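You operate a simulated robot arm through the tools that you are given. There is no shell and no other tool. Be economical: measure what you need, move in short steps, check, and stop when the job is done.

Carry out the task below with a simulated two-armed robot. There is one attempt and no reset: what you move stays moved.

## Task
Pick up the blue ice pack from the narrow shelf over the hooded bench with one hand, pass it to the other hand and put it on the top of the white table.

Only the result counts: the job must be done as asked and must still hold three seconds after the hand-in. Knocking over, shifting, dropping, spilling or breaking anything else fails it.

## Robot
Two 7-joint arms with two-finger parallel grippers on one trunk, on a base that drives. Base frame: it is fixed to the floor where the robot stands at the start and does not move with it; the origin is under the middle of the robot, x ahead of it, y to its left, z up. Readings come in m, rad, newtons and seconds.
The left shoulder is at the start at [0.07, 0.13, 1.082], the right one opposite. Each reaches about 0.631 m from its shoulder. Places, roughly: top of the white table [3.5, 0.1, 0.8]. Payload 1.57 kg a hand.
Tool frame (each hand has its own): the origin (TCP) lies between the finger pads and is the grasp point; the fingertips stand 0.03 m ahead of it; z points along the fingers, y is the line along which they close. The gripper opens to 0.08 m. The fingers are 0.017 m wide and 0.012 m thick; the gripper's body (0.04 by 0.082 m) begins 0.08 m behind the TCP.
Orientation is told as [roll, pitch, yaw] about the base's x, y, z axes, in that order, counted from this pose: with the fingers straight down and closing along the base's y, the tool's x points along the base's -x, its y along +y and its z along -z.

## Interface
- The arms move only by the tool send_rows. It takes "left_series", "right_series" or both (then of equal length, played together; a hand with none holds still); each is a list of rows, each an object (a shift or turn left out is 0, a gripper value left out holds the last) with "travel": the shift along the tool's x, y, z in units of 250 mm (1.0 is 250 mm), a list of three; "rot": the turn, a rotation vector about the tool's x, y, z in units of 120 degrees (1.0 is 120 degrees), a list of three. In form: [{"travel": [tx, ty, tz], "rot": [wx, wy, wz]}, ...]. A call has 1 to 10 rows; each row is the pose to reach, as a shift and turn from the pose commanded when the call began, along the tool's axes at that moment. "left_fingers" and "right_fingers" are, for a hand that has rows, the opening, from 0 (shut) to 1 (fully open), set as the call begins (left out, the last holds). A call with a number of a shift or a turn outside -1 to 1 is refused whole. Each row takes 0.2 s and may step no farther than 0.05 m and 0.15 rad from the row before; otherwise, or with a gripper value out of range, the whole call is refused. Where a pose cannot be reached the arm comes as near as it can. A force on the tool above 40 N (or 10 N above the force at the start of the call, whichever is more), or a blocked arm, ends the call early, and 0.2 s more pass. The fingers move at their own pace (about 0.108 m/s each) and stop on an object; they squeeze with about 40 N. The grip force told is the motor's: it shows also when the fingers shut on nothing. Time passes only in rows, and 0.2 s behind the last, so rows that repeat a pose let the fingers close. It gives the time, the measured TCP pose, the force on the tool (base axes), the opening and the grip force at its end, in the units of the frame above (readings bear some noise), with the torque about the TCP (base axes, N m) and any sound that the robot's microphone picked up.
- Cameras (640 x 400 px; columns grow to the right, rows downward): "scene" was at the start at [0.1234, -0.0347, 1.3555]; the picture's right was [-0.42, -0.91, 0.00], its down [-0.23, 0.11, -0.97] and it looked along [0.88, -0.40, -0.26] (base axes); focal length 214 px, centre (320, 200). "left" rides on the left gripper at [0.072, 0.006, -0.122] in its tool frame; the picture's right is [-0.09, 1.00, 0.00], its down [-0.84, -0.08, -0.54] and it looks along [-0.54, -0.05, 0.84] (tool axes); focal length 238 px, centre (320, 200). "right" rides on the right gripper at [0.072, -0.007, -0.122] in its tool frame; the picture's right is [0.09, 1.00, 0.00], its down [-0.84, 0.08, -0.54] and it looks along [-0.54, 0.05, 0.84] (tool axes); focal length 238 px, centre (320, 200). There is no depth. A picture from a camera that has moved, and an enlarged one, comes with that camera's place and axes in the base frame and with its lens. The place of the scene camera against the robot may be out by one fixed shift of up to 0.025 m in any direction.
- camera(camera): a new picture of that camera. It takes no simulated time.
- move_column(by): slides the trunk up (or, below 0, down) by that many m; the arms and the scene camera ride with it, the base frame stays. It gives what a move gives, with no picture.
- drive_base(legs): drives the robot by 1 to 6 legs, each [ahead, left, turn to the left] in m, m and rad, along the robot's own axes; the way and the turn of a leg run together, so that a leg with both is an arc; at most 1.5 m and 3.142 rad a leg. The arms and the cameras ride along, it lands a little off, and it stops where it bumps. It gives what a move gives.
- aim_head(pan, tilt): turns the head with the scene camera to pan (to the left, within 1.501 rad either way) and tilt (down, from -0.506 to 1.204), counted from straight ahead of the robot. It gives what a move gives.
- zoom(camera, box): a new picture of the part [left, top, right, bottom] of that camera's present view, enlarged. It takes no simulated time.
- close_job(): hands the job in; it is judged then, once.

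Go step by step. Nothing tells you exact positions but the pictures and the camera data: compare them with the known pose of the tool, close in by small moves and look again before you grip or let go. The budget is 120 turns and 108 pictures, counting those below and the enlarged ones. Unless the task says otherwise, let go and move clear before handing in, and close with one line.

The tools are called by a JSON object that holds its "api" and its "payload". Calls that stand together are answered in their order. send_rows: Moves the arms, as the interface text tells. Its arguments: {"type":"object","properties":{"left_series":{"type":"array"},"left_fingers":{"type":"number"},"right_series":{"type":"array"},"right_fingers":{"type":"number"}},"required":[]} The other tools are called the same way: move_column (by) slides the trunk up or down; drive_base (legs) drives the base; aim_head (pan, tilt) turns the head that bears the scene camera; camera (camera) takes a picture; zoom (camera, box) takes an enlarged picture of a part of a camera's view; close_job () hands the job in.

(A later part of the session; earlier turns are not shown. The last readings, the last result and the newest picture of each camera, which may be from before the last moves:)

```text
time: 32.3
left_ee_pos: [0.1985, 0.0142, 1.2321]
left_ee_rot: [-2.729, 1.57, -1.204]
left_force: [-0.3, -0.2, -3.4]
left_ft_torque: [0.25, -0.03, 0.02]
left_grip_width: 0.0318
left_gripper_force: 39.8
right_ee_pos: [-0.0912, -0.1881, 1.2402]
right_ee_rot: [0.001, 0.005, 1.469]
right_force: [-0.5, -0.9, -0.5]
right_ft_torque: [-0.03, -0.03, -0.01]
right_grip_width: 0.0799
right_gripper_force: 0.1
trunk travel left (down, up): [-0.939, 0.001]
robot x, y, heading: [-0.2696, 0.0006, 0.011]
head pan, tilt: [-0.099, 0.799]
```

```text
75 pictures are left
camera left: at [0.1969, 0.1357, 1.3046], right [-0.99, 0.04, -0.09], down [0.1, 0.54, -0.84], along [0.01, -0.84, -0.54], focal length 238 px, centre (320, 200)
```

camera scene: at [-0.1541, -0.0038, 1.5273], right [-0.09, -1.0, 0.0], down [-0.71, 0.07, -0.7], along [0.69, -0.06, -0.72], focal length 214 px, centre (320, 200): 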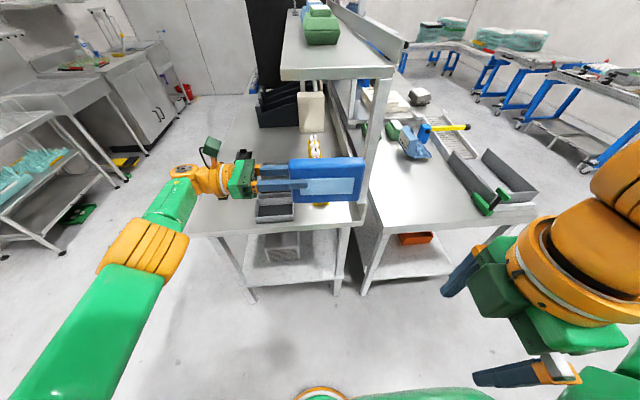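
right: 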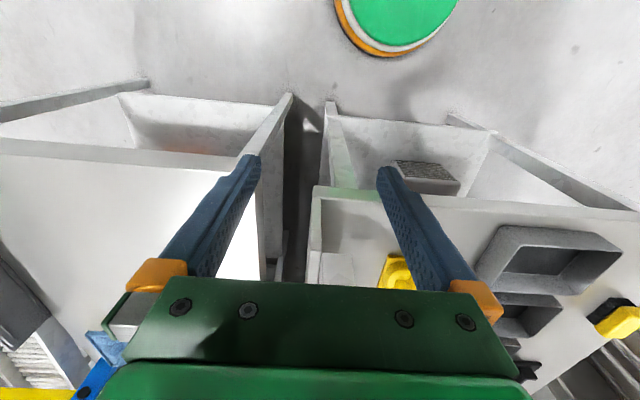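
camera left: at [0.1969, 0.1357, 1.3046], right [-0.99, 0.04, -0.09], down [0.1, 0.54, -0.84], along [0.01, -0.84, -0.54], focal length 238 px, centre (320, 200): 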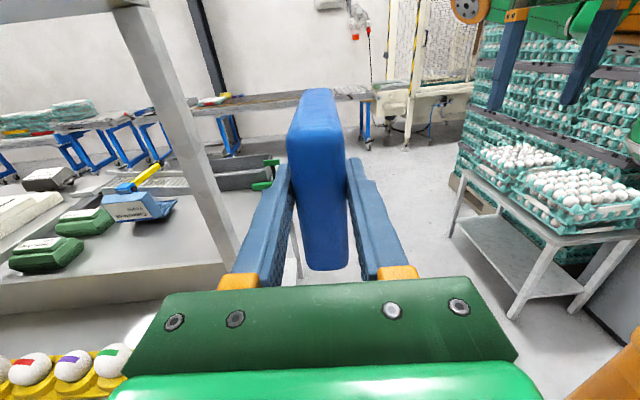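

Left hand can't come nearer than x≈0.47 ahead of the robot, fine. I'll back 0.15 m and turn left 90° so the handover happens over open floor and I can look along the aisle.

{"api": "drive_base", "payload": {"legs": [[-0.15, 0, 0], [0, 0, 1.57]]}}

{"api": "aim_head", "payload": {"pan": -1.2, "tilt": 0.3}}

{"api": "camera", "payload": {"camera": "scene"}}

{"api": "aim_head", "payload": {"pan": 0, "tilt": 0.8}}

{"api": "camera", "payload": {"camera": "scene"}}

```text
time: 37.5
left_ee_pos: [-0.4349, 0.4727, 1.2325]
left_ee_rot: [-2.652, 1.57, 0.44]
left_force: [0.0, 0.6, -3.3]
left_ft_torque: [0.02, 0.22, -0.03]
left_grip_width: 0.032
left_gripper_force: 40.1
right_ee_pos: [-0.237, 0.1798, 1.239]
right_ee_rot: [0.001, 0.003, 3.034]
right_force: [0.0, 0.0, 0.9]
right_ft_torque: [0.02, 0.04, -0.01]
right_grip_width: 0.08
right_gripper_force: 0.1
trunk travel left (down, up): [-0.939, 0.001]
robot x, y, heading: [-0.4232, -0.0011, 1.571]
head pan, tilt: [-0.099, 0.799]
```

```text
time: 38.8
left_ee_pos: [-0.4359, 0.4712, 1.2333]
left_ee_rot: [-2.729, 1.569, 0.359]
left_force: [0.5, -0.3, -3.1]
left_ft_torque: [0.0, 0.24, 0.02]
left_grip_width: 0.0318
left_gripper_force: 39.7
right_ee_pos: [-0.2358, 0.1807, 1.2395]
right_ee_rot: [-0.001, 0.003, 3.033]
right_force: [0.0, -0.4, 0.4]
right_ft_torque: [0.05, -0.01, 0.0]
right_grip_width: 0.0801
right_gripper_force: 0.0
trunk travel left (down, up): [-0.939, 0.001]
robot x, y, heading: [-0.4267, -0.0025, 1.571]
head pan, tilt: [-1.201, 0.3]
```

```text
74 pictures are left
camera scene: at [-0.3488, 0.0876, 1.5717], right [0.36, -0.93, 0.0], down [-0.28, -0.11, -0.95], along [0.89, 0.34, -0.3], focal length 214 px, centre (320, 200)
```

scene: 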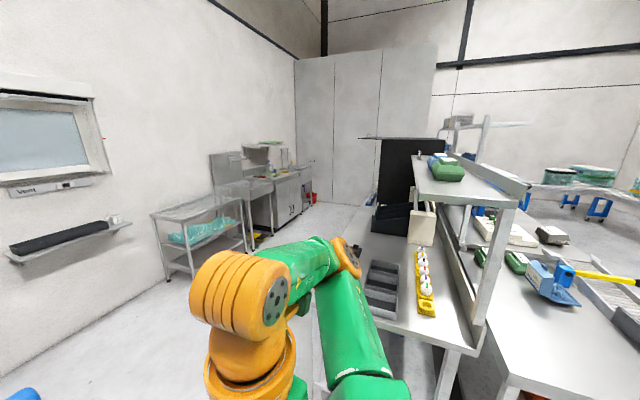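

```text
time: 40.2
left_ee_pos: [-0.4354, 0.4723, 1.2324]
left_ee_rot: [-2.733, 1.57, 0.355]
left_force: [0.6, -0.1, -4.0]
left_ft_torque: [0.01, 0.25, 0.0]
left_grip_width: 0.0314
left_gripper_force: 40.5
right_ee_pos: [-0.2362, 0.1807, 1.2402]
right_ee_rot: [0.001, 0.002, 3.031]
right_force: [-0.8, 0.1, -0.4]
right_ft_torque: [-0.02, -0.02, 0.0]
right_grip_width: 0.0801
right_gripper_force: 0.0
trunk travel left (down, up): [-0.939, 0.001]
robot x, y, heading: [-0.4268, -0.0025, 1.572]
head pan, tilt: [0.0, 0.799]
```

```text
73 pictures are left
camera scene: at [-0.4356, 0.1345, 1.5273], right [1.0, 0.0, 0.0], down [0.0, -0.72, -0.7], along [0.0, 0.7, -0.72], focal length 214 px, centre (320, 200)
```

scene: 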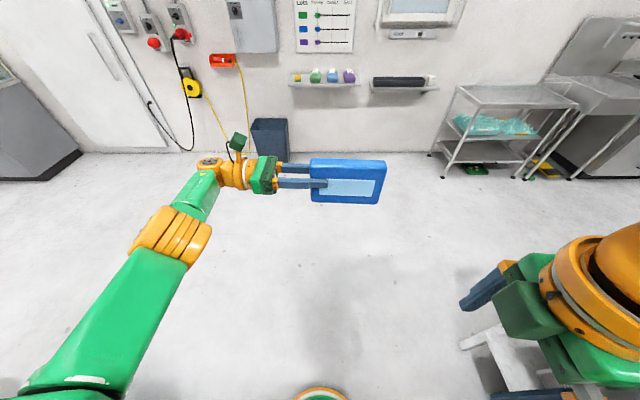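

Open floor ahead. Right reach to the pack at this height is marginal, so lower the left hand ~7 cm and pull it in a little; finish the right hand's yaw.

{"api": "send_rows", "payload": {"left_series": [{"travel": [-0.09, 0.06, 0]}, {"travel": [-0.18, 0.12, 0]}, {"travel": [-0.28, 0.18, 0]}, {"travel": [-0.28, 0.24, 0]}, {"travel": [-0.28, 0.24, 0]}], "right_series": [{"travel": [0.12, 0, 0], "rot": [0, 0, -0.03]}, {"travel": [0.24, 0.0, 0], "rot": [0, 0, -0.052]}, {"travel": [0.24, 0.1, 0.1], "rot": [0, 0, -0.052]}, {"travel": [0.24, 0.2, 0.2], "rot": [0, 0, -0.052]}, {"travel": [0.24, 0.2, 0.2], "rot": [0, 0, -0.052]}]}}

{"api": "camera", "payload": {"camera": "scene"}}

```text
time: 40.7
left_ee_pos: [-0.4388, 0.4655, 1.2095]
left_ee_rot: [2.863, 1.569, -0.334]
left_force: [0.0, -0.1, -4.0]
left_ft_torque: [0.03, 0.25, 0.02]
left_grip_width: 0.0316
left_gripper_force: 40.6
left hand out of reach, approached as far as the arm can: row 1, 2
right_ee_pos: [-0.2304, 0.1635, 1.2489]
right_ee_rot: [-0.009, -0.009, 3.08]
right_force: [-1.2, 27.4, 0.5]
right_ft_torque: [-1.67, -0.07, 0.19]
right_grip_width: 0.0558
right_gripper_force: 0.0
right hand out of reach, approached as far as the arm can: row 1, 2
trunk travel left (down, up): [-0.939, 0.001]
robot x, y, heading: [-0.4275, 0.0024, 1.566]
head pan, tilt: [0.0, 0.799]
stopped in row 2 (right hand): the force on the tool passed its limit at 63 N (the readings are from after the stop); the commanded pose is now the measured one
```

```text
72 pictures are left
camera scene: at [-0.4358, 0.1335, 1.5274], right [1.0, 0.0, 0.0], down [0.0, -0.72, -0.7], along [0.0, 0.7, -0.72], focal length 214 px, centre (320, 200)
```

scene: 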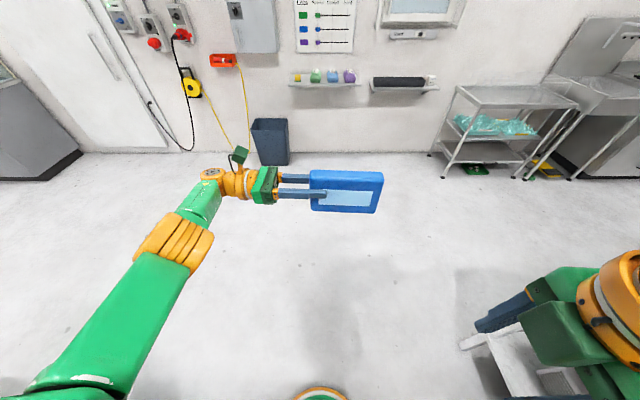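

The right finger bumped the robot's own torso because I had its tool y direction reversed (it points backward now). Moving the right hand ahead and to the right.

{"api": "send_rows", "payload": {"right_series": [{"travel": [0, -0.15, 0]}, {"travel": [0.1, -0.3, 0]}, {"travel": [0.2, -0.45, 0]}, {"travel": [0.2, -0.6, 0]}, {"travel": [0.2, -0.6, 0]}], "right_fingers": 1}}

{"api": "camera", "payload": {"camera": "scene"}}

{"api": "camera", "payload": {"camera": "right"}}

```text
time: 41.9
left_ee_pos: [-0.4381, 0.4665, 1.2093]
left_ee_rot: [2.955, 1.568, -0.241]
left_force: [0.0, 0.6, -3.5]
left_ft_torque: [0.02, 0.21, 0.0]
left_grip_width: 0.0319
left_gripper_force: 40.3
right_ee_pos: [-0.2622, 0.2081, 1.2642]
right_ee_rot: [-0.008, -0.004, 3.082]
right_force: [-0.8, -0.3, -1.1]
right_ft_torque: [0.01, 0.01, 0.01]
right_grip_width: 0.08
right_gripper_force: 0.1
right hand out of reach, approached as far as the arm can: row 1, 2, 3, 4, 5
trunk travel left (down, up): [-0.939, 0.001]
robot x, y, heading: [-0.4226, -0.0041, 1.565]
head pan, tilt: [0.0, 0.799]
```

```text
71 pictures are left
camera scene: at [-0.4363, 0.1351, 1.5272], right [1.0, 0.0, 0.0], down [0.0, -0.72, -0.7], along [0.0, 0.7, -0.72], focal length 214 px, centre (320, 200)
```

scene: 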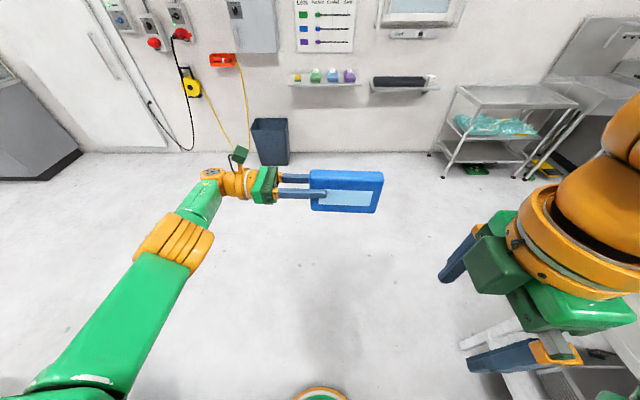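

```text
70 pictures are left
camera right: at [-0.1894, 0.2081, 1.3862], right [0.03, -1.0, -0.01], down [-0.84, -0.03, 0.55], along [-0.55, -0.01, -0.84], focal length 238 px, centre (320, 200)
```

right: 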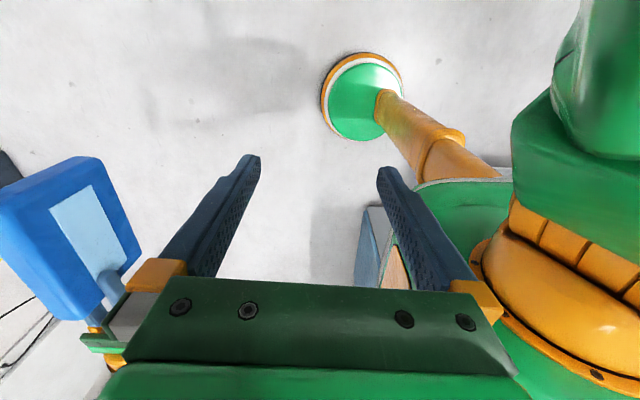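

Right arm seems cramped up high; lower it while extending forward.

{"api": "send_rows", "payload": {"right_series": [{"travel": [0.1, -0.05, 0.12]}, {"travel": [0.2, -0.1, 0.24]}, {"travel": [0.25, -0.2, 0.36]}, {"travel": [0.25, -0.35, 0.4]}, {"travel": [0.25, -0.5, 0.4]}, {"travel": [0.25, -0.65, 0.4]}, {"travel": [0.25, -0.65, 0.4]}]}}

{"api": "camera", "payload": {"camera": "scene"}}

```text
time: 43.5
left_ee_pos: [-0.4376, 0.4655, 1.2097]
left_ee_rot: [-2.912, 1.569, 0.174]
left_force: [-0.1, 0.6, -3.0]
left_ft_torque: [0.04, 0.26, -0.04]
left_grip_width: 0.0319
left_gripper_force: 39.9
right_ee_pos: [-0.2967, 0.225, 1.1605]
right_ee_rot: [-0.009, -0.005, 3.082]
right_force: [-0.7, 0.5, -0.2]
right_ft_torque: [0.01, 0.0, 0.05]
right_grip_width: 0.0799
right_gripper_force: 0.0
right hand out of reach, approached as far as the arm can: row 1, 2, 3, 4, 5, 6, 7
trunk travel left (down, up): [-0.939, 0.001]
robot x, y, heading: [-0.4284, -0.001, 1.567]
head pan, tilt: [0.0, 0.799]
```

```text
69 pictures are left
camera scene: at [-0.4353, 0.1338, 1.5274], right [1.0, 0.0, 0.0], down [0.0, -0.72, -0.7], along [0.0, 0.7, -0.72], focal length 214 px, centre (320, 200)
```

scene: 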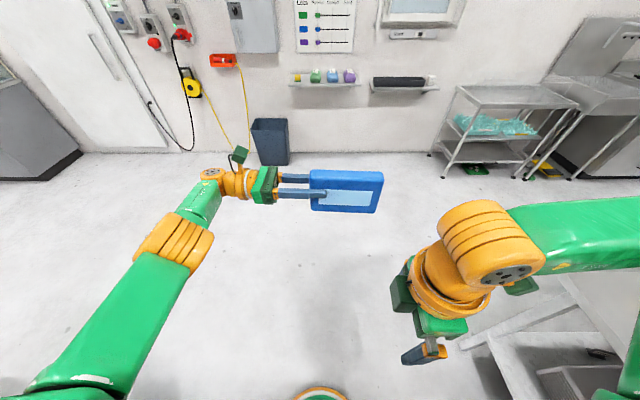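

The +90° yaw is at a wrist limit. I'll rotate the right hand back the other way (to −90°), which should leave the arm free.

{"api": "send_rows", "payload": {"right_series": [{"rot": [0, 0, 0.07]}, {"rot": [0, 0, 0.14]}, {"rot": [0, 0, 0.21]}, {"rot": [0, 0, 0.28]}, {"rot": [0, 0, 0.35]}, {"rot": [0, 0, 0.42]}, {"rot": [0, 0, 0.49]}, {"rot": [0, 0, 0.56]}, {"rot": [0, 0, 0.63]}, {"rot": [0, 0, 0.7]}]}}

{"api": "send_rows", "payload": {"right_series": [{"rot": [0, 0, 0.07]}, {"rot": [0, 0, 0.14]}, {"rot": [0, 0, 0.21]}, {"rot": [0, 0, 0.28]}, {"rot": [0, 0, 0.35]}, {"rot": [0, 0, 0.42]}, {"rot": [0, 0, 0.49]}, {"rot": [0, 0, 0.56]}, {"rot": [0, 0, 0.63]}, {"rot": [0, 0, 0.7]}]}}

{"api": "camera", "payload": {"camera": "scene"}}

```text
time: 45.7
left_ee_pos: [-0.4384, 0.4659, 1.2094]
left_ee_rot: [-3.139, 1.57, -0.053]
left_force: [-0.2, 0.2, -2.7]
left_ft_torque: [0.0, 0.22, -0.03]
left_grip_width: 0.0316
left_gripper_force: 39.9
right_ee_pos: [-0.2967, 0.2212, 1.1617]
right_ee_rot: [0.005, -0.008, 1.613]
right_force: [-0.4, -1.0, -0.6]
right_ft_torque: [0.0, 0.03, 0.03]
right_grip_width: 0.0804
right_gripper_force: 0.1
trunk travel left (down, up): [-0.939, 0.001]
robot x, y, heading: [-0.4246, -0.0006, 1.569]
head pan, tilt: [0.0, 0.799]
```

```text
time: 47.9
left_ee_pos: [-0.4382, 0.4674, 1.2088]
left_ee_rot: [3.132, 1.57, -0.062]
left_force: [0.1, -0.1, -4.0]
left_ft_torque: [0.01, 0.24, 0.01]
left_grip_width: 0.0318
left_gripper_force: 39.9
right_ee_pos: [-0.2968, 0.2224, 1.1628]
right_ee_rot: [0.009, 0.005, 0.149]
right_force: [-0.2, -0.5, -0.8]
right_ft_torque: [-0.02, 0.02, -0.03]
right_grip_width: 0.0802
right_gripper_force: 0.0
trunk travel left (down, up): [-0.939, 0.001]
robot x, y, heading: [-0.423, -0.0046, 1.571]
head pan, tilt: [0.0, 0.799]
```

```text
68 pictures are left
camera scene: at [-0.4358, 0.1345, 1.5273], right [1.0, 0.0, 0.0], down [0.0, -0.72, -0.7], along [0.0, 0.7, -0.72], focal length 214 px, centre (320, 200)
```

scene: 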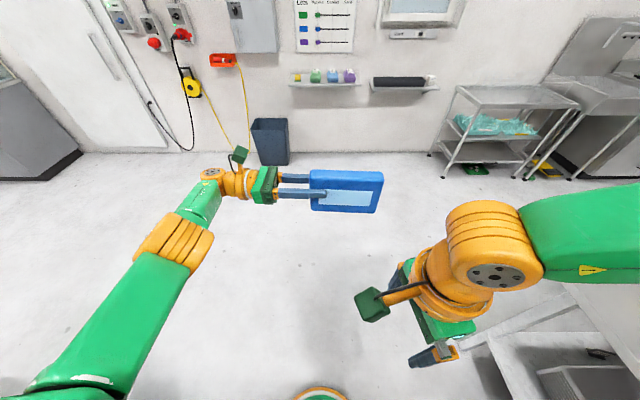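

Now the right hand is free with yaw ≈ −90° to the robot. Stage it to the right of the pack at about pack height, and lower the left hand 5 cm for more reach margin.

{"api": "send_rows", "payload": {"left_series": [{"travel": [-0.05, 0, 0]}, {"travel": [-0.1, 0, 0]}, {"travel": [-0.15, 0, 0]}, {"travel": [-0.2, 0, 0]}, {"travel": [-0.2, 0, 0]}, {"travel": [-0.2, 0, 0]}], "right_series": [{"travel": [-0.08, 0.16, 0], "rot": [0, 0, 0.05]}, {"travel": [-0.16, 0.33, 0], "rot": [0, 0, 0.095]}, {"travel": [-0.24, 0.49, 0], "rot": [0, 0, 0.095]}, {"travel": [-0.32, 0.66, 0], "rot": [0, 0, 0.095]}, {"travel": [-0.39, 0.82, 0], "rot": [0, 0, 0.095]}, {"travel": [-0.39, 0.82, 0], "rot": [0, 0, 0.095]}]}}

{"api": "camera", "payload": {"camera": "scene"}}

{"api": "camera", "payload": {"camera": "right"}}

```text
time: 49.3
left_ee_pos: [-0.4351, 0.4546, 1.1629]
left_ee_rot: [-2.951, 1.569, 0.137]
left_force: [0.0, 0.5, -2.7]
left_ft_torque: [0.03, 0.24, 0.0]
left_grip_width: 0.0314
left_gripper_force: 39.6
left hand out of reach, approached as far as the arm can: row 2, 3, 4, 5, 6
right_ee_pos: [-0.2285, 0.4333, 1.1642]
right_ee_rot: [0.009, 0.008, -0.048]
right_force: [-0.4, 0.6, 0.8]
right_ft_torque: [-0.03, 0.01, -0.01]
right_grip_width: 0.08
right_gripper_force: 0.0
right hand out of reach, approached as far as the arm can: row 5, 6
trunk travel left (down, up): [-0.939, 0.001]
robot x, y, heading: [-0.4281, -0.0005, 1.563]
head pan, tilt: [0.0, 0.799]
```

```text
67 pictures are left
camera scene: at [-0.4353, 0.1338, 1.5274], right [1.0, 0.0, 0.0], down [0.0, -0.72, -0.7], along [0.0, 0.7, -0.72], focal length 214 px, centre (320, 200)
```

scene: 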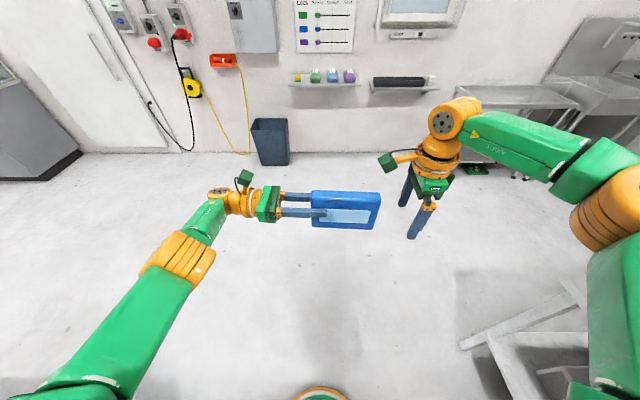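

```text
66 pictures are left
camera right: at [-0.3014, 0.4282, 1.2865], right [-0.04, 1.0, 0.01], down [0.84, 0.03, 0.54], along [0.54, 0.03, -0.84], focal length 238 px, centre (320, 200)
```

right: 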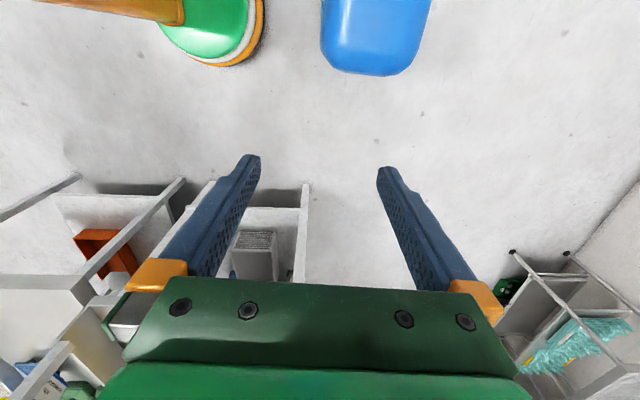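

Right hand staged. Align y and z, then approach to just short of the pack's end and check.

{"api": "send_rows", "payload": {"right_series": [{"travel": [0, 0.065, -0.085]}, {"travel": [0.1, 0.063, -0.085]}, {"travel": [0.2, 0.06, -0.085]}, {"travel": [0.2, 0.06, -0.085]}]}}

{"api": "camera", "payload": {"camera": "right"}}

{"api": "camera", "payload": {"camera": "left"}}

```text
time: 50.3
left_ee_pos: [-0.4364, 0.4553, 1.1633]
left_ee_rot: [3.068, 1.569, -0.133]
left_force: [-0.2, 0.1, -3.7]
left_ft_torque: [0.01, 0.24, 0.02]
left_grip_width: 0.0318
left_gripper_force: 39.2
right_ee_pos: [-0.2547, 0.4193, 1.1815]
right_ee_rot: [0.008, 0.008, -0.049]
right_force: [-1.0, -0.4, -0.1]
right_ft_torque: [-0.02, -0.01, 0.02]
right_grip_width: 0.0802
right_gripper_force: 0.0
right hand out of reach, approached as far as the arm can: row 1, 2, 3, 4
trunk travel left (down, up): [-0.939, 0.001]
robot x, y, heading: [-0.4237, -0.001, 1.568]
head pan, tilt: [0.0, 0.799]
```

```text
65 pictures are left
camera right: at [-0.3266, 0.4133, 1.3046], right [-0.04, 1.0, 0.01], down [0.84, 0.03, 0.54], along [0.54, 0.03, -0.84], focal length 238 px, centre (320, 200)
```

right: 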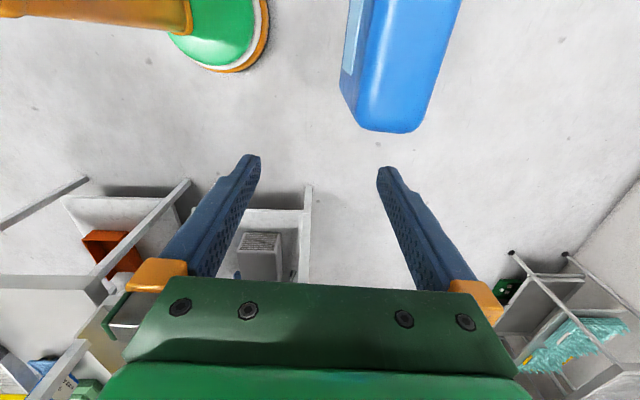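

```text
64 pictures are left
camera left: at [-0.5601, 0.4536, 1.235], right [-0.05, -0.99, -0.09], down [-0.54, 0.11, -0.84], along [0.84, 0.0, -0.54], focal length 238 px, centre (320, 200)
```

left: 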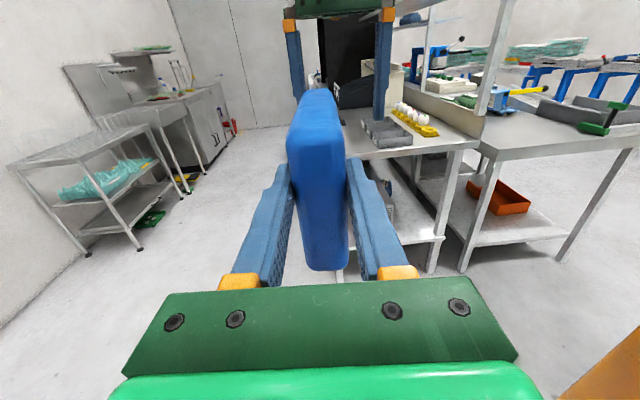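

Right arm is at its reach limit here; it reaches farther when lower. Lower both hands ~7 cm.

{"api": "send_rows", "payload": {"left_series": [{"travel": [-0.1, 0.05, 0]}, {"travel": [-0.2, 0.1, 0]}, {"travel": [-0.3, 0.1, 0]}, {"travel": [-0.3, 0.1, 0]}, {"travel": [-0.3, 0.1, 0]}], "right_series": [{"travel": [0, 0, 0.1]}, {"travel": [0, 0, 0.2]}, {"travel": [0, 0, 0.28]}, {"travel": [0, 0.1, 0.28]}, {"travel": [0, 0.1, 0.28]}]}}

```text
time: 51.5
left_ee_pos: [-0.4363, 0.4204, 1.0928]
left_ee_rot: [3.007, 1.57, -0.19]
left_force: [-0.2, 0.0, -2.2]
left_ft_torque: [-0.01, 0.24, -0.02]
left_grip_width: 0.0316
left_gripper_force: 40.2
left hand out of reach, approached as far as the arm can: row 3, 4, 5
right_ee_pos: [-0.2417, 0.4233, 1.1171]
right_ee_rot: [0.007, 0.008, -0.051]
right_force: [0.3, -1.2, -0.6]
right_ft_torque: [-0.04, -0.02, 0.02]
right_grip_width: 0.0801
right_gripper_force: 0.0
right hand out of reach, approached as far as the arm can: row 3, 4, 5
trunk travel left (down, up): [-0.939, 0.001]
robot x, y, heading: [-0.426, -0.0024, 1.565]
head pan, tilt: [0.0, 0.799]
```

Now y's match (left 0.420, right 0.423). Trim and approach to just short of the pack.

{"api": "send_rows", "payload": {"right_series": [{"travel": [0, -0.02, 0.01]}, {"travel": [0.1, -0.025, 0.01]}, {"travel": [0.17, -0.03, 0.01]}, {"travel": [0.17, -0.03, 0.01]}]}}

{"api": "camera", "payload": {"camera": "right"}}

{"api": "camera", "payload": {"camera": "left"}}

{"api": "camera", "payload": {"camera": "scene"}}

```text
time: 52.5
left_ee_pos: [-0.4369, 0.4209, 1.0936]
left_ee_rot: [-3.132, 1.569, -0.045]
left_force: [-0.1, 0.4, -3.4]
left_ft_torque: [0.01, 0.28, -0.04]
left_grip_width: 0.0319
left_gripper_force: 40.2
right_ee_pos: [-0.2712, 0.4022, 1.1196]
right_ee_rot: [0.008, 0.005, -0.047]
right_force: [-0.3, 0.1, 0.1]
right_ft_torque: [0.01, -0.06, 0.02]
right_grip_width: 0.08
right_gripper_force: 0.0
right hand out of reach, approached as far as the arm can: row 2, 3, 4
trunk travel left (down, up): [-0.939, 0.001]
robot x, y, heading: [-0.4263, 0.0001, 1.57]
head pan, tilt: [0.0, 0.799]
```

```text
63 pictures are left
camera right: at [-0.342, 0.3968, 1.2424], right [-0.04, 1.0, 0.01], down [0.84, 0.03, 0.54], along [0.54, 0.03, -0.84], focal length 238 px, centre (320, 200)
```

right: 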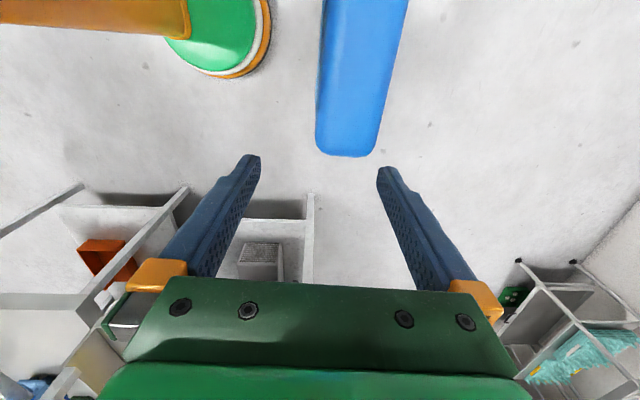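

```text
62 pictures are left
camera left: at [-0.5599, 0.4199, 1.1651], right [-0.05, -0.99, -0.09], down [-0.54, 0.11, -0.84], along [0.84, 0.0, -0.54], focal length 238 px, centre (320, 200)
```

left: 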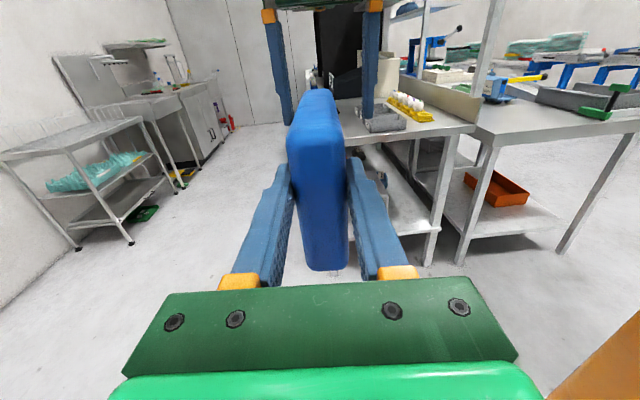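

```text
61 pictures are left
camera scene: at [-0.4355, 0.1344, 1.5273], right [1.0, 0.0, 0.0], down [0.0, -0.72, -0.7], along [0.0, 0.7, -0.72], focal length 214 px, centre (320, 200)
```

scene: 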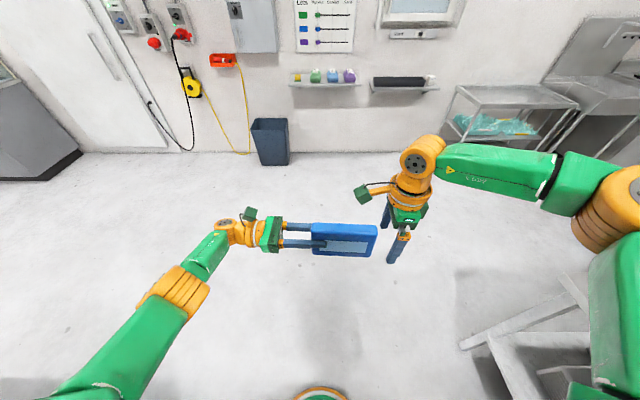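

Right arm is limited going further left, so bring the pack to the right hand instead: align y first, then slide the pack right between the open right fingers.

{"api": "send_rows", "payload": {"left_series": [{"travel": [0.01, 0.05, 0]}, {"travel": [0.016, 0.046, 0.1]}, {"travel": [0.016, 0.046, 0.2]}, {"travel": [0.016, 0.046, 0.2]}]}}

{"api": "camera", "payload": {"camera": "right"}}

```text
time: 53.5
left_ee_pos: [-0.388, 0.4074, 1.0979]
left_ee_rot: [-3.071, 1.567, 0.016]
left_force: [0.1, 0.0, -3.6]
left_ft_torque: [0.02, 0.22, 0.02]
left_grip_width: 0.0315
left_gripper_force: 40.3
right_ee_pos: [-0.2714, 0.402, 1.1197]
right_ee_rot: [0.009, 0.007, -0.049]
right_force: [0.2, 1.1, 0.0]
right_ft_torque: [0.03, -0.02, -0.01]
right_grip_width: 0.08
right_gripper_force: 0.1
trunk travel left (down, up): [-0.939, 0.001]
robot x, y, heading: [-0.4272, -0.0003, 1.567]
head pan, tilt: [0.0, 0.799]
```

```text
60 pictures are left
camera right: at [-0.3426, 0.3967, 1.2425], right [-0.04, 1.0, 0.01], down [0.84, 0.03, 0.54], along [0.54, 0.03, -0.84], focal length 238 px, centre (320, 200)
```

right: 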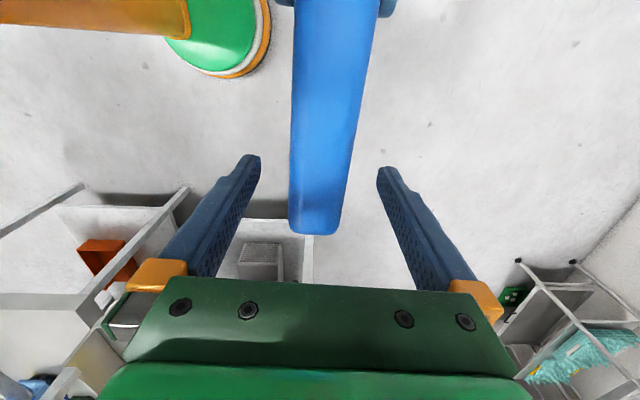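

Well centred between right fingers. Slide in another ~4 cm.

{"api": "send_rows", "payload": {"left_series": [{"travel": [0, 0, 0.08]}, {"travel": [0, 0, 0.156]}, {"travel": [0, 0, 0.156]}]}}

{"api": "camera", "payload": {"camera": "right"}}

{"api": "camera", "payload": {"camera": "scene"}}

```text
time: 54.3
left_ee_pos: [-0.3487, 0.404, 1.0984]
left_ee_rot: [3.136, 1.567, -0.059]
left_force: [0.0, 0.5, -3.2]
left_ft_torque: [-0.01, 0.26, -0.02]
left_grip_width: 0.0314
left_gripper_force: 40.6
right_ee_pos: [-0.2719, 0.4018, 1.1195]
right_ee_rot: [0.009, 0.007, -0.049]
right_force: [0.0, 0.3, -0.4]
right_ft_torque: [-0.01, 0.0, -0.04]
right_grip_width: 0.0801
right_gripper_force: 0.0
trunk travel left (down, up): [-0.939, 0.001]
robot x, y, heading: [-0.4208, -0.0004, 1.57]
head pan, tilt: [0.0, 0.799]
```

```text
59 pictures are left
camera right: at [-0.3426, 0.3968, 1.2425], right [-0.04, 1.0, 0.01], down [0.84, 0.03, 0.54], along [0.54, 0.03, -0.84], focal length 238 px, centre (320, 200)
```

right: 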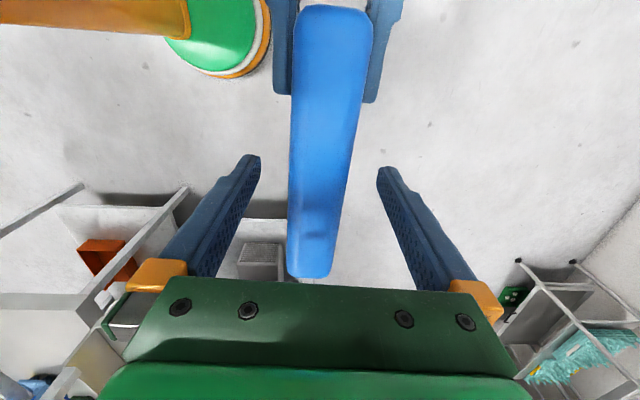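

```text
58 pictures are left
camera scene: at [-0.4364, 0.1342, 1.5273], right [1.0, 0.0, 0.0], down [0.0, -0.72, -0.7], along [0.0, 0.7, -0.72], focal length 214 px, centre (320, 200)
```

scene: 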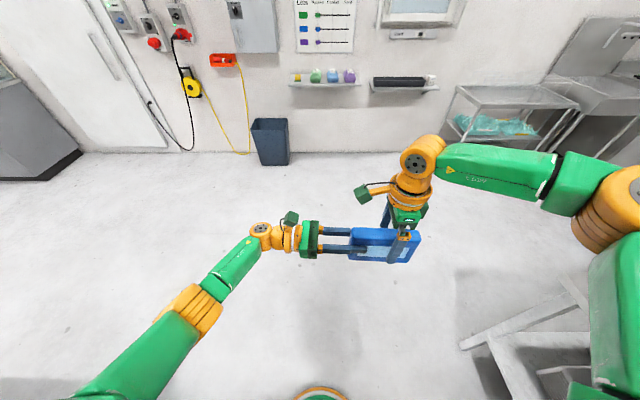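

Right fingers straddle the pack's right part, well overlapping. Close the right hand.

{"api": "send_rows", "payload": {"right_series": [{}, {}, {}, {}], "right_fingers": 0}}

{"api": "camera", "payload": {"camera": "right"}}

```text
time: 55.3
left_ee_pos: [-0.3492, 0.4056, 1.0978]
left_ee_rot: [-3.096, 1.57, -0.006]
left_force: [4.8, 19.0, -7.6]
left_ft_torque: [0.21, 0.19, 1.11]
left_grip_width: 0.032
left_gripper_force: 39.7
right_ee_pos: [-0.2707, 0.4014, 1.118]
right_ee_rot: [0.006, 0.008, -0.047]
right_force: [-4.3, -19.0, 4.2]
right_ft_torque: [-0.62, 0.45, 0.42]
right_grip_width: 0.0319
right_gripper_force: 40.1
trunk travel left (down, up): [-0.939, 0.001]
robot x, y, heading: [-0.4264, -0.0038, 1.567]
head pan, tilt: [0.0, 0.799]
```

```text
57 pictures are left
camera right: at [-0.342, 0.3964, 1.2422], right [-0.05, 1.0, 0.01], down [0.84, 0.03, 0.54], along [0.54, 0.03, -0.84], focal length 238 px, centre (320, 200)
```

right: 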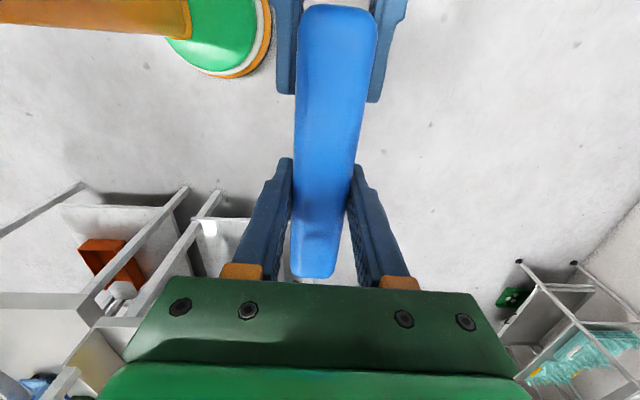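

Right hand holds the pack (32 mm, 40 N). Open the left fingers, then withdraw the left hand straight back.

{"api": "send_rows", "payload": {"left_series": [{}, {}, {}, {"travel": [0, 0, -0.15]}, {"travel": [0, 0, -0.3]}, {"travel": [0, 0, -0.45]}, {"travel": [0, 0, -0.45]}], "left_fingers": 1}}

{"api": "camera", "payload": {"camera": "scene"}}

{"api": "camera", "payload": {"camera": "right"}}

```text
time: 56.9
left_ee_pos: [-0.4618, 0.4104, 1.0975]
left_ee_rot: [-3.106, 1.568, -0.019]
left_force: [0.3, 0.3, -0.3]
left_ft_torque: [0.04, 0.02, -0.03]
left_grip_width: 0.0797
left_gripper_force: 0.1
right_ee_pos: [-0.2708, 0.4024, 1.1198]
right_ee_rot: [0.008, 0.009, -0.049]
right_force: [0.3, -0.1, 0.3]
right_ft_torque: [0.02, -0.06, 0.04]
right_grip_width: 0.0318
right_gripper_force: 39.9
trunk travel left (down, up): [-0.939, 0.001]
robot x, y, heading: [-0.4242, -0.0022, 1.571]
head pan, tilt: [0.0, 0.799]
```

```text
56 pictures are left
camera scene: at [-0.4352, 0.1344, 1.5273], right [1.0, 0.0, 0.0], down [0.0, -0.72, -0.7], along [0.0, 0.7, -0.72], focal length 214 px, centre (320, 200)
```

scene: 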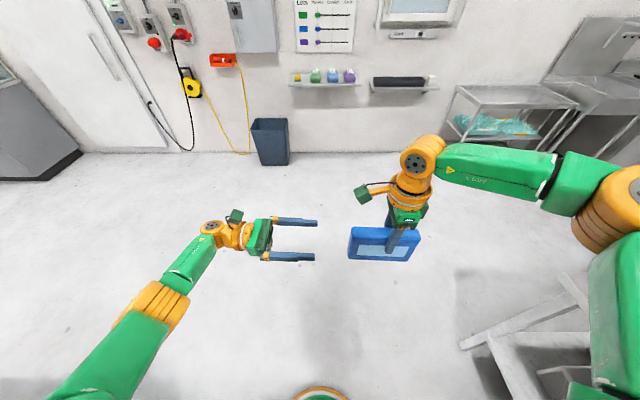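

```text
55 pictures are left
camera right: at [-0.3416, 0.3969, 1.2424], right [-0.04, 1.0, 0.01], down [0.84, 0.03, 0.54], along [0.54, 0.03, -0.84], focal length 238 px, centre (320, 200)
```

right: 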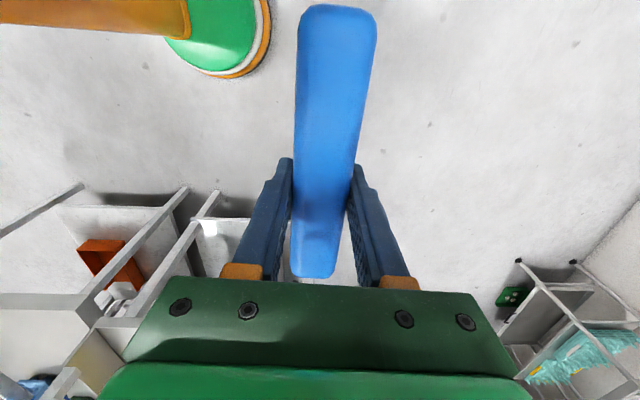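

Handover done: the right hand alone holds the pack. Now go to the aisle left of the benches (y≈1.15) and face +x to find the white table.

{"api": "drive_base", "payload": {"legs": [[1.15, 0, 0], [0, 0, -1.57]]}}

{"api": "aim_head", "payload": {"pan": -0.3, "tilt": 0.35}}

{"api": "camera", "payload": {"camera": "scene"}}

```text
time: 66.6
left_ee_pos: [-0.0095, 1.1825, 1.0981]
left_ee_rot: [-3.108, 1.569, -1.597]
left_force: [0.6, -0.1, -0.6]
left_ft_torque: [-0.01, 0.05, -0.03]
left_grip_width: 0.0801
left_gripper_force: 0.0
right_ee_pos: [-0.0193, 0.992, 1.1201]
right_ee_rot: [0.009, 0.007, -1.622]
right_force: [-0.4, 0.6, 0.0]
right_ft_torque: [-0.05, -0.02, 0.03]
right_grip_width: 0.0316
right_gripper_force: 40.2
trunk travel left (down, up): [-0.939, 0.001]
robot x, y, heading: [-0.4273, 1.1441, -0.006]
head pan, tilt: [0.0, 0.799]
```

```text
time: 67.5
left_ee_pos: [-0.0098, 1.1819, 1.0974]
left_ee_rot: [-3.078, 1.569, -1.568]
left_force: [0.3, 0.1, -0.2]
left_ft_torque: [-0.01, -0.02, 0.01]
left_grip_width: 0.08
left_gripper_force: 0.1
right_ee_pos: [-0.0176, 0.9917, 1.1197]
right_ee_rot: [0.009, 0.009, -1.623]
right_force: [-0.2, 1.2, 0.3]
right_ft_torque: [-0.06, 0.01, 0.0]
right_grip_width: 0.0317
right_gripper_force: 39.7
trunk travel left (down, up): [-0.939, 0.001]
robot x, y, heading: [-0.4264, 1.1477, -0.013]
head pan, tilt: [-0.3, 0.351]
```

```text
54 pictures are left
camera scene: at [-0.2939, 1.123, 1.5669], right [-0.3, -0.95, 0.0], down [-0.33, 0.1, -0.94], along [0.9, -0.28, -0.35], focal length 214 px, centre (320, 200)
```

scene: 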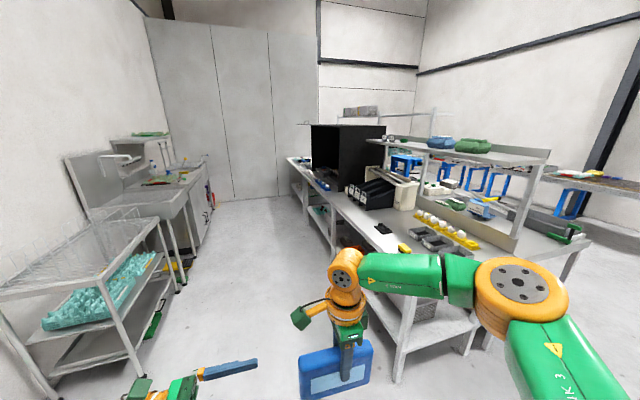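

The aisle (y≈0.45–1.85) is clear. Drive 1.5 m along it and look again.

{"api": "drive_base", "payload": {"legs": [[1.4, 0, 0]]}}

{"api": "aim_head", "payload": {"pan": -0.6, "tilt": 0.35}}

{"api": "camera", "payload": {"camera": "scene"}}

```text
time: 74.5
left_ee_pos: [1.3979, 1.1976, 1.0993]
left_ee_rot: [-2.808, 1.569, -1.279]
left_force: [0.2, -0.7, -0.9]
left_ft_torque: [-0.03, 0.02, 0.04]
left_grip_width: 0.0799
left_gripper_force: 0.1
right_ee_pos: [1.3931, 1.0064, 1.1193]
right_ee_rot: [0.009, 0.007, -1.603]
right_force: [-0.5, 0.3, -0.1]
right_ft_torque: [-0.02, 0.0, 0.01]
right_grip_width: 0.0317
right_gripper_force: 40.0
trunk travel left (down, up): [-0.939, 0.001]
robot x, y, heading: [0.9907, 1.1527, 0.017]
head pan, tilt: [-0.3, 0.351]
```

```text
time: 75.3
left_ee_pos: [1.3997, 1.1981, 1.0976]
left_ee_rot: [-3.101, 1.569, -1.571]
left_force: [0.4, 0.8, -0.4]
left_ft_torque: [0.0, 0.01, -0.01]
left_grip_width: 0.0801
left_gripper_force: 0.1
right_ee_pos: [1.3931, 1.0061, 1.1202]
right_ee_rot: [0.009, 0.008, -1.602]
right_force: [-0.2, 0.2, -1.1]
right_ft_torque: [-0.03, 0.02, 0.02]
right_grip_width: 0.0316
right_gripper_force: 40.2
trunk travel left (down, up): [-0.939, 0.001]
robot x, y, heading: [0.9837, 1.1601, 0.016]
head pan, tilt: [-0.6, 0.351]
```

```text
53 pictures are left
camera scene: at [1.1046, 1.1074, 1.5669], right [-0.55, -0.83, 0.0], down [-0.29, 0.19, -0.94], along [0.78, -0.52, -0.34], focal length 214 px, centre (320, 200)
```

scene: 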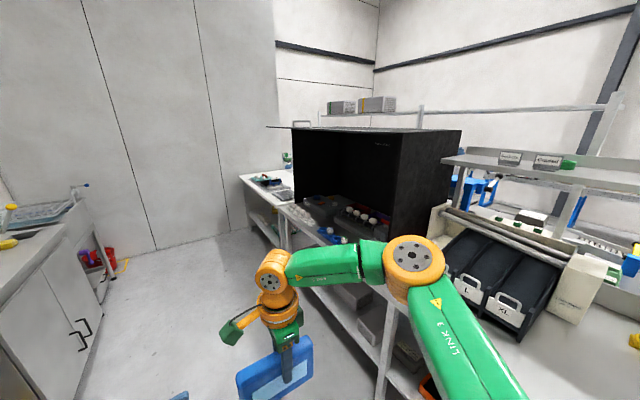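

The white table shows beyond the hood, left edge at y≈0.3, x≈2.9–4.3. Drive on.

{"api": "drive_base", "payload": {"legs": [[1.4, 0, 0]]}}

{"api": "aim_head", "payload": {"pan": -0.6, "tilt": 0.45}}

{"api": "camera", "payload": {"camera": "scene"}}

```text
time: 82.3
left_ee_pos: [2.8062, 1.2158, 1.0982]
left_ee_rot: [-2.83, 1.569, -1.299]
left_force: [0.6, 0.3, 0.7]
left_ft_torque: [0.01, 0.02, -0.02]
left_grip_width: 0.08
left_gripper_force: 0.1
right_ee_pos: [2.7999, 1.025, 1.1192]
right_ee_rot: [0.009, 0.008, -1.604]
right_force: [-0.7, 0.1, -0.2]
right_ft_torque: [-0.05, 0.03, -0.01]
right_grip_width: 0.0314
right_gripper_force: 40.1
trunk travel left (down, up): [-0.939, 0.001]
robot x, y, heading: [2.3916, 1.1776, 0.015]
head pan, tilt: [-0.6, 0.351]
```

```text
time: 83.0
left_ee_pos: [2.8063, 1.2163, 1.0977]
left_ee_rot: [-3.063, 1.57, -1.533]
left_force: [-0.6, 0.2, -0.4]
left_ft_torque: [0.02, 0.0, 0.03]
left_grip_width: 0.0798
left_gripper_force: 0.0
right_ee_pos: [2.802, 1.0263, 1.119]
right_ee_rot: [0.009, 0.007, -1.604]
right_force: [0.1, -0.4, 0.4]
right_ft_torque: [-0.05, -0.03, -0.01]
right_grip_width: 0.0317
right_gripper_force: 40.2
trunk travel left (down, up): [-0.939, 0.001]
robot x, y, heading: [2.3942, 1.173, 0.013]
head pan, tilt: [-0.6, 0.45]
```

```text
52 pictures are left
camera scene: at [2.5107, 1.1278, 1.5578], right [-0.55, -0.83, 0.0], down [-0.36, 0.24, -0.9], along [0.75, -0.5, -0.44], focal length 214 px, centre (320, 200)
```

scene: 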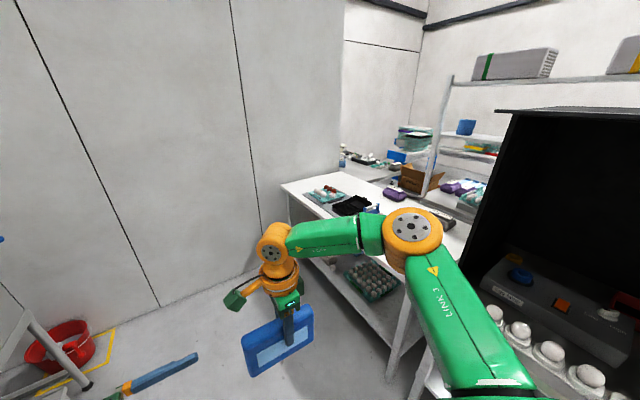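

White table: x≈2.85–4.2, front (aisle) edge y≈0.36, with objects on it. I'll go to x≈3.4 and turn to face it.

{"api": "drive_base", "payload": {"legs": [[0.95, 0.03, 0], [0, 0, -1.58]]}}

{"api": "aim_head", "payload": {"pan": 0.1, "tilt": 0.5}}

{"api": "camera", "payload": {"camera": "scene"}}

```text
time: 91.8
left_ee_pos: [3.3827, 0.803, 1.0977]
left_ee_rot: [-3.14, 1.57, 3.092]
left_force: [0.7, 0.1, -0.3]
left_ft_torque: [0.0, 0.0, 0.01]
left_grip_width: 0.0798
left_gripper_force: 0.1
right_ee_pos: [3.1921, 0.8109, 1.1185]
right_ee_rot: [0.008, 0.008, 3.099]
right_force: [-0.3, 0.2, 0.6]
right_ft_torque: [0.01, 0.04, -0.02]
right_grip_width: 0.0317
right_gripper_force: 39.6
trunk travel left (down, up): [-0.939, 0.001]
robot x, y, heading: [3.3444, 1.2125, -1.568]
head pan, tilt: [-0.6, 0.45]
```

```text
time: 92.8
left_ee_pos: [3.3817, 0.8022, 1.098]
left_ee_rot: [-3.106, 1.57, 3.124]
left_force: [-1.1, 0.0, -0.4]
left_ft_torque: [-0.02, -0.01, -0.01]
left_grip_width: 0.08
left_gripper_force: 0.0
right_ee_pos: [3.1927, 0.8088, 1.1193]
right_ee_rot: [0.009, 0.006, 3.097]
right_force: [0.0, 0.3, -0.2]
right_ft_torque: [0.01, 0.06, 0.02]
right_grip_width: 0.0318
right_gripper_force: 40.2
trunk travel left (down, up): [-0.939, 0.001]
robot x, y, heading: [3.3431, 1.2138, -1.572]
head pan, tilt: [0.099, 0.499]
```

```text
51 pictures are left
camera scene: at [3.3412, 1.0769, 1.5533], right [-0.99, -0.1, 0.0], down [-0.05, 0.48, -0.88], along [0.09, -0.87, -0.48], focal length 214 px, centre (320, 200)
```

scene: 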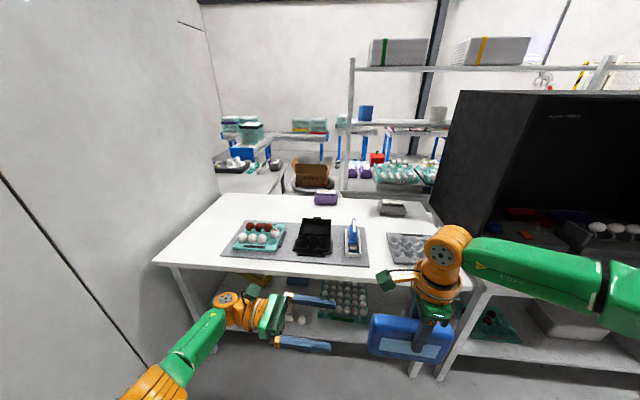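

The only roomy free table area is its left end (x≈3.9–4.2, y≈0–0.35), next to the wall. I'll turn to face nearly +x, and sidle toward the table so the right hand can reach it from the aisle side.

{"api": "drive_base", "payload": {"legs": [[0, 0, 1.42], [0.39, -0.25, 0]]}}

{"api": "aim_head", "payload": {"pan": -0.8, "tilt": 0.7}}

{"api": "camera", "payload": {"camera": "scene"}}

```text
time: 99.1
left_ee_pos: [4.1068, 0.894, 1.098]
left_ee_rot: [-2.666, 1.568, -1.289]
left_force: [-0.1, 0.3, -1.0]
left_ft_torque: [0.01, -0.03, 0.0]
left_grip_width: 0.0799
left_gripper_force: 0.0
right_ee_pos: [4.0714, 0.7068, 1.1213]
right_ee_rot: [0.01, 0.008, -1.761]
right_force: [0.6, 0.7, -4.1]
right_ft_torque: [-0.05, -0.03, 0.0]
right_grip_width: 0.0317
right_gripper_force: 40.2
trunk travel left (down, up): [-0.939, 0.001]
robot x, y, heading: [3.6941, 0.9141, -0.141]
head pan, tilt: [0.099, 0.499]
```

```text
time: 100.3
left_ee_pos: [4.1091, 0.894, 1.0982]
left_ee_rot: [-3.117, 1.57, -1.743]
left_force: [-0.7, 0.7, 0.2]
left_ft_torque: [-0.02, 0.01, 0.01]
left_grip_width: 0.0801
left_gripper_force: 0.0
right_ee_pos: [4.0725, 0.7057, 1.12]
right_ee_rot: [0.008, 0.006, -1.761]
right_force: [-0.1, 0.1, -3.9]
right_ft_torque: [-0.06, 0.02, -0.02]
right_grip_width: 0.0315
right_gripper_force: 40.1
trunk travel left (down, up): [-0.939, 0.001]
robot x, y, heading: [3.6927, 0.9115, -0.139]
head pan, tilt: [-0.799, 0.7]
```

```text
50 pictures are left
camera scene: at [3.7839, 0.843, 1.5356], right [-0.81, -0.59, 0.0], down [-0.38, 0.52, -0.76], along [0.45, -0.62, -0.64], focal length 214 px, centre (320, 200)
```

scene: 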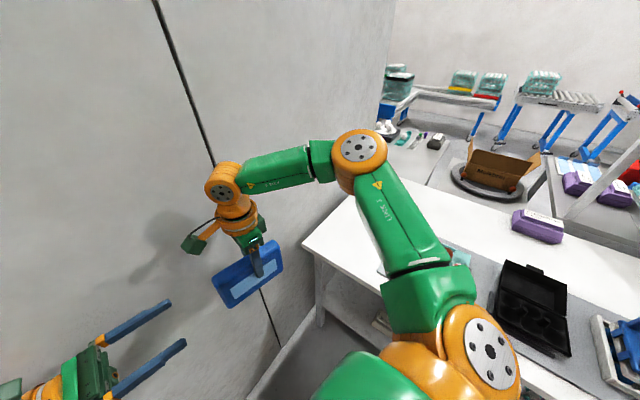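

Table's left-front corner is at about (4.19, 0.41). Plan: pack at x≈4.05, y 0.16–0.31. Sidle 0.25 m to the right, then extend the right arm toward the table.

{"api": "drive_base", "payload": {"legs": [[0, -0.25, 0]]}}

{"api": "send_rows", "payload": {"right_series": [{"travel": [-0.18, 0.0, 0]}, {"travel": [-0.36, 0.0, 0]}, {"travel": [-0.54, 0.0, 0]}, {"travel": [-0.7, 0.0, 0]}, {"travel": [-0.7, 0.0, 0]}]}}

{"api": "camera", "payload": {"camera": "scene"}}

{"api": "camera", "payload": {"camera": "right"}}

```text
time: 102.1
left_ee_pos: [4.0734, 0.6507, 1.0971]
left_ee_rot: [-3.135, 1.566, -1.761]
left_force: [0.3, -0.5, 0.8]
left_ft_torque: [0.01, 0.02, 0.01]
left_grip_width: 0.08
left_gripper_force: 0.1
right_ee_pos: [4.04, 0.4618, 1.1202]
right_ee_rot: [0.009, 0.006, -1.758]
right_force: [0.5, -0.3, -2.7]
right_ft_torque: [-0.04, 0.01, 0.01]
right_grip_width: 0.0319
right_gripper_force: 40.3
trunk travel left (down, up): [-0.939, 0.001]
robot x, y, heading: [3.6584, 0.6706, -0.14]
head pan, tilt: [-0.799, 0.7]
```

```text
time: 103.3
left_ee_pos: [4.0726, 0.6467, 1.0967]
left_ee_rot: [3.079, 1.57, -1.829]
left_force: [0.2, 1.2, 1.1]
left_ft_torque: [0.02, 0.02, 0.01]
left_grip_width: 0.0797
left_gripper_force: 0.1
right_ee_pos: [4.0058, 0.2883, 1.1196]
right_ee_rot: [0.011, 0.009, -1.76]
right_force: [0.7, 0.6, -3.6]
right_ft_torque: [-0.04, 0.01, 0.0]
right_grip_width: 0.0314
right_gripper_force: 40.0
trunk travel left (down, up): [-0.939, 0.001]
robot x, y, heading: [3.6601, 0.6717, -0.144]
head pan, tilt: [-0.799, 0.7]
```

```text
49 pictures are left
camera scene: at [3.7488, 0.5962, 1.5356], right [-0.81, -0.59, 0.0], down [-0.38, 0.52, -0.76], along [0.45, -0.62, -0.64], focal length 214 px, centre (320, 200)
```

scene: 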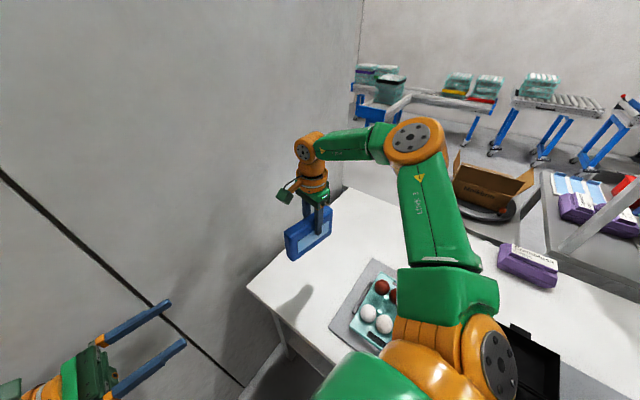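

```text
48 pictures are left
camera right: at [4.0119, 0.3572, 1.2421], right [1.0, -0.1, 0.01], down [-0.09, -0.84, 0.54], along [-0.04, -0.53, -0.84], focal length 238 px, centre (320, 200)
```

right: 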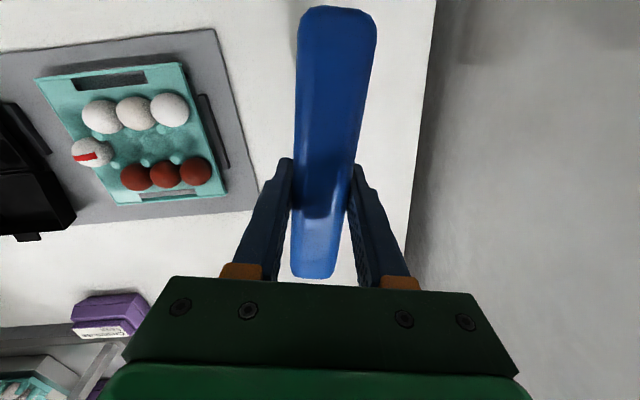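

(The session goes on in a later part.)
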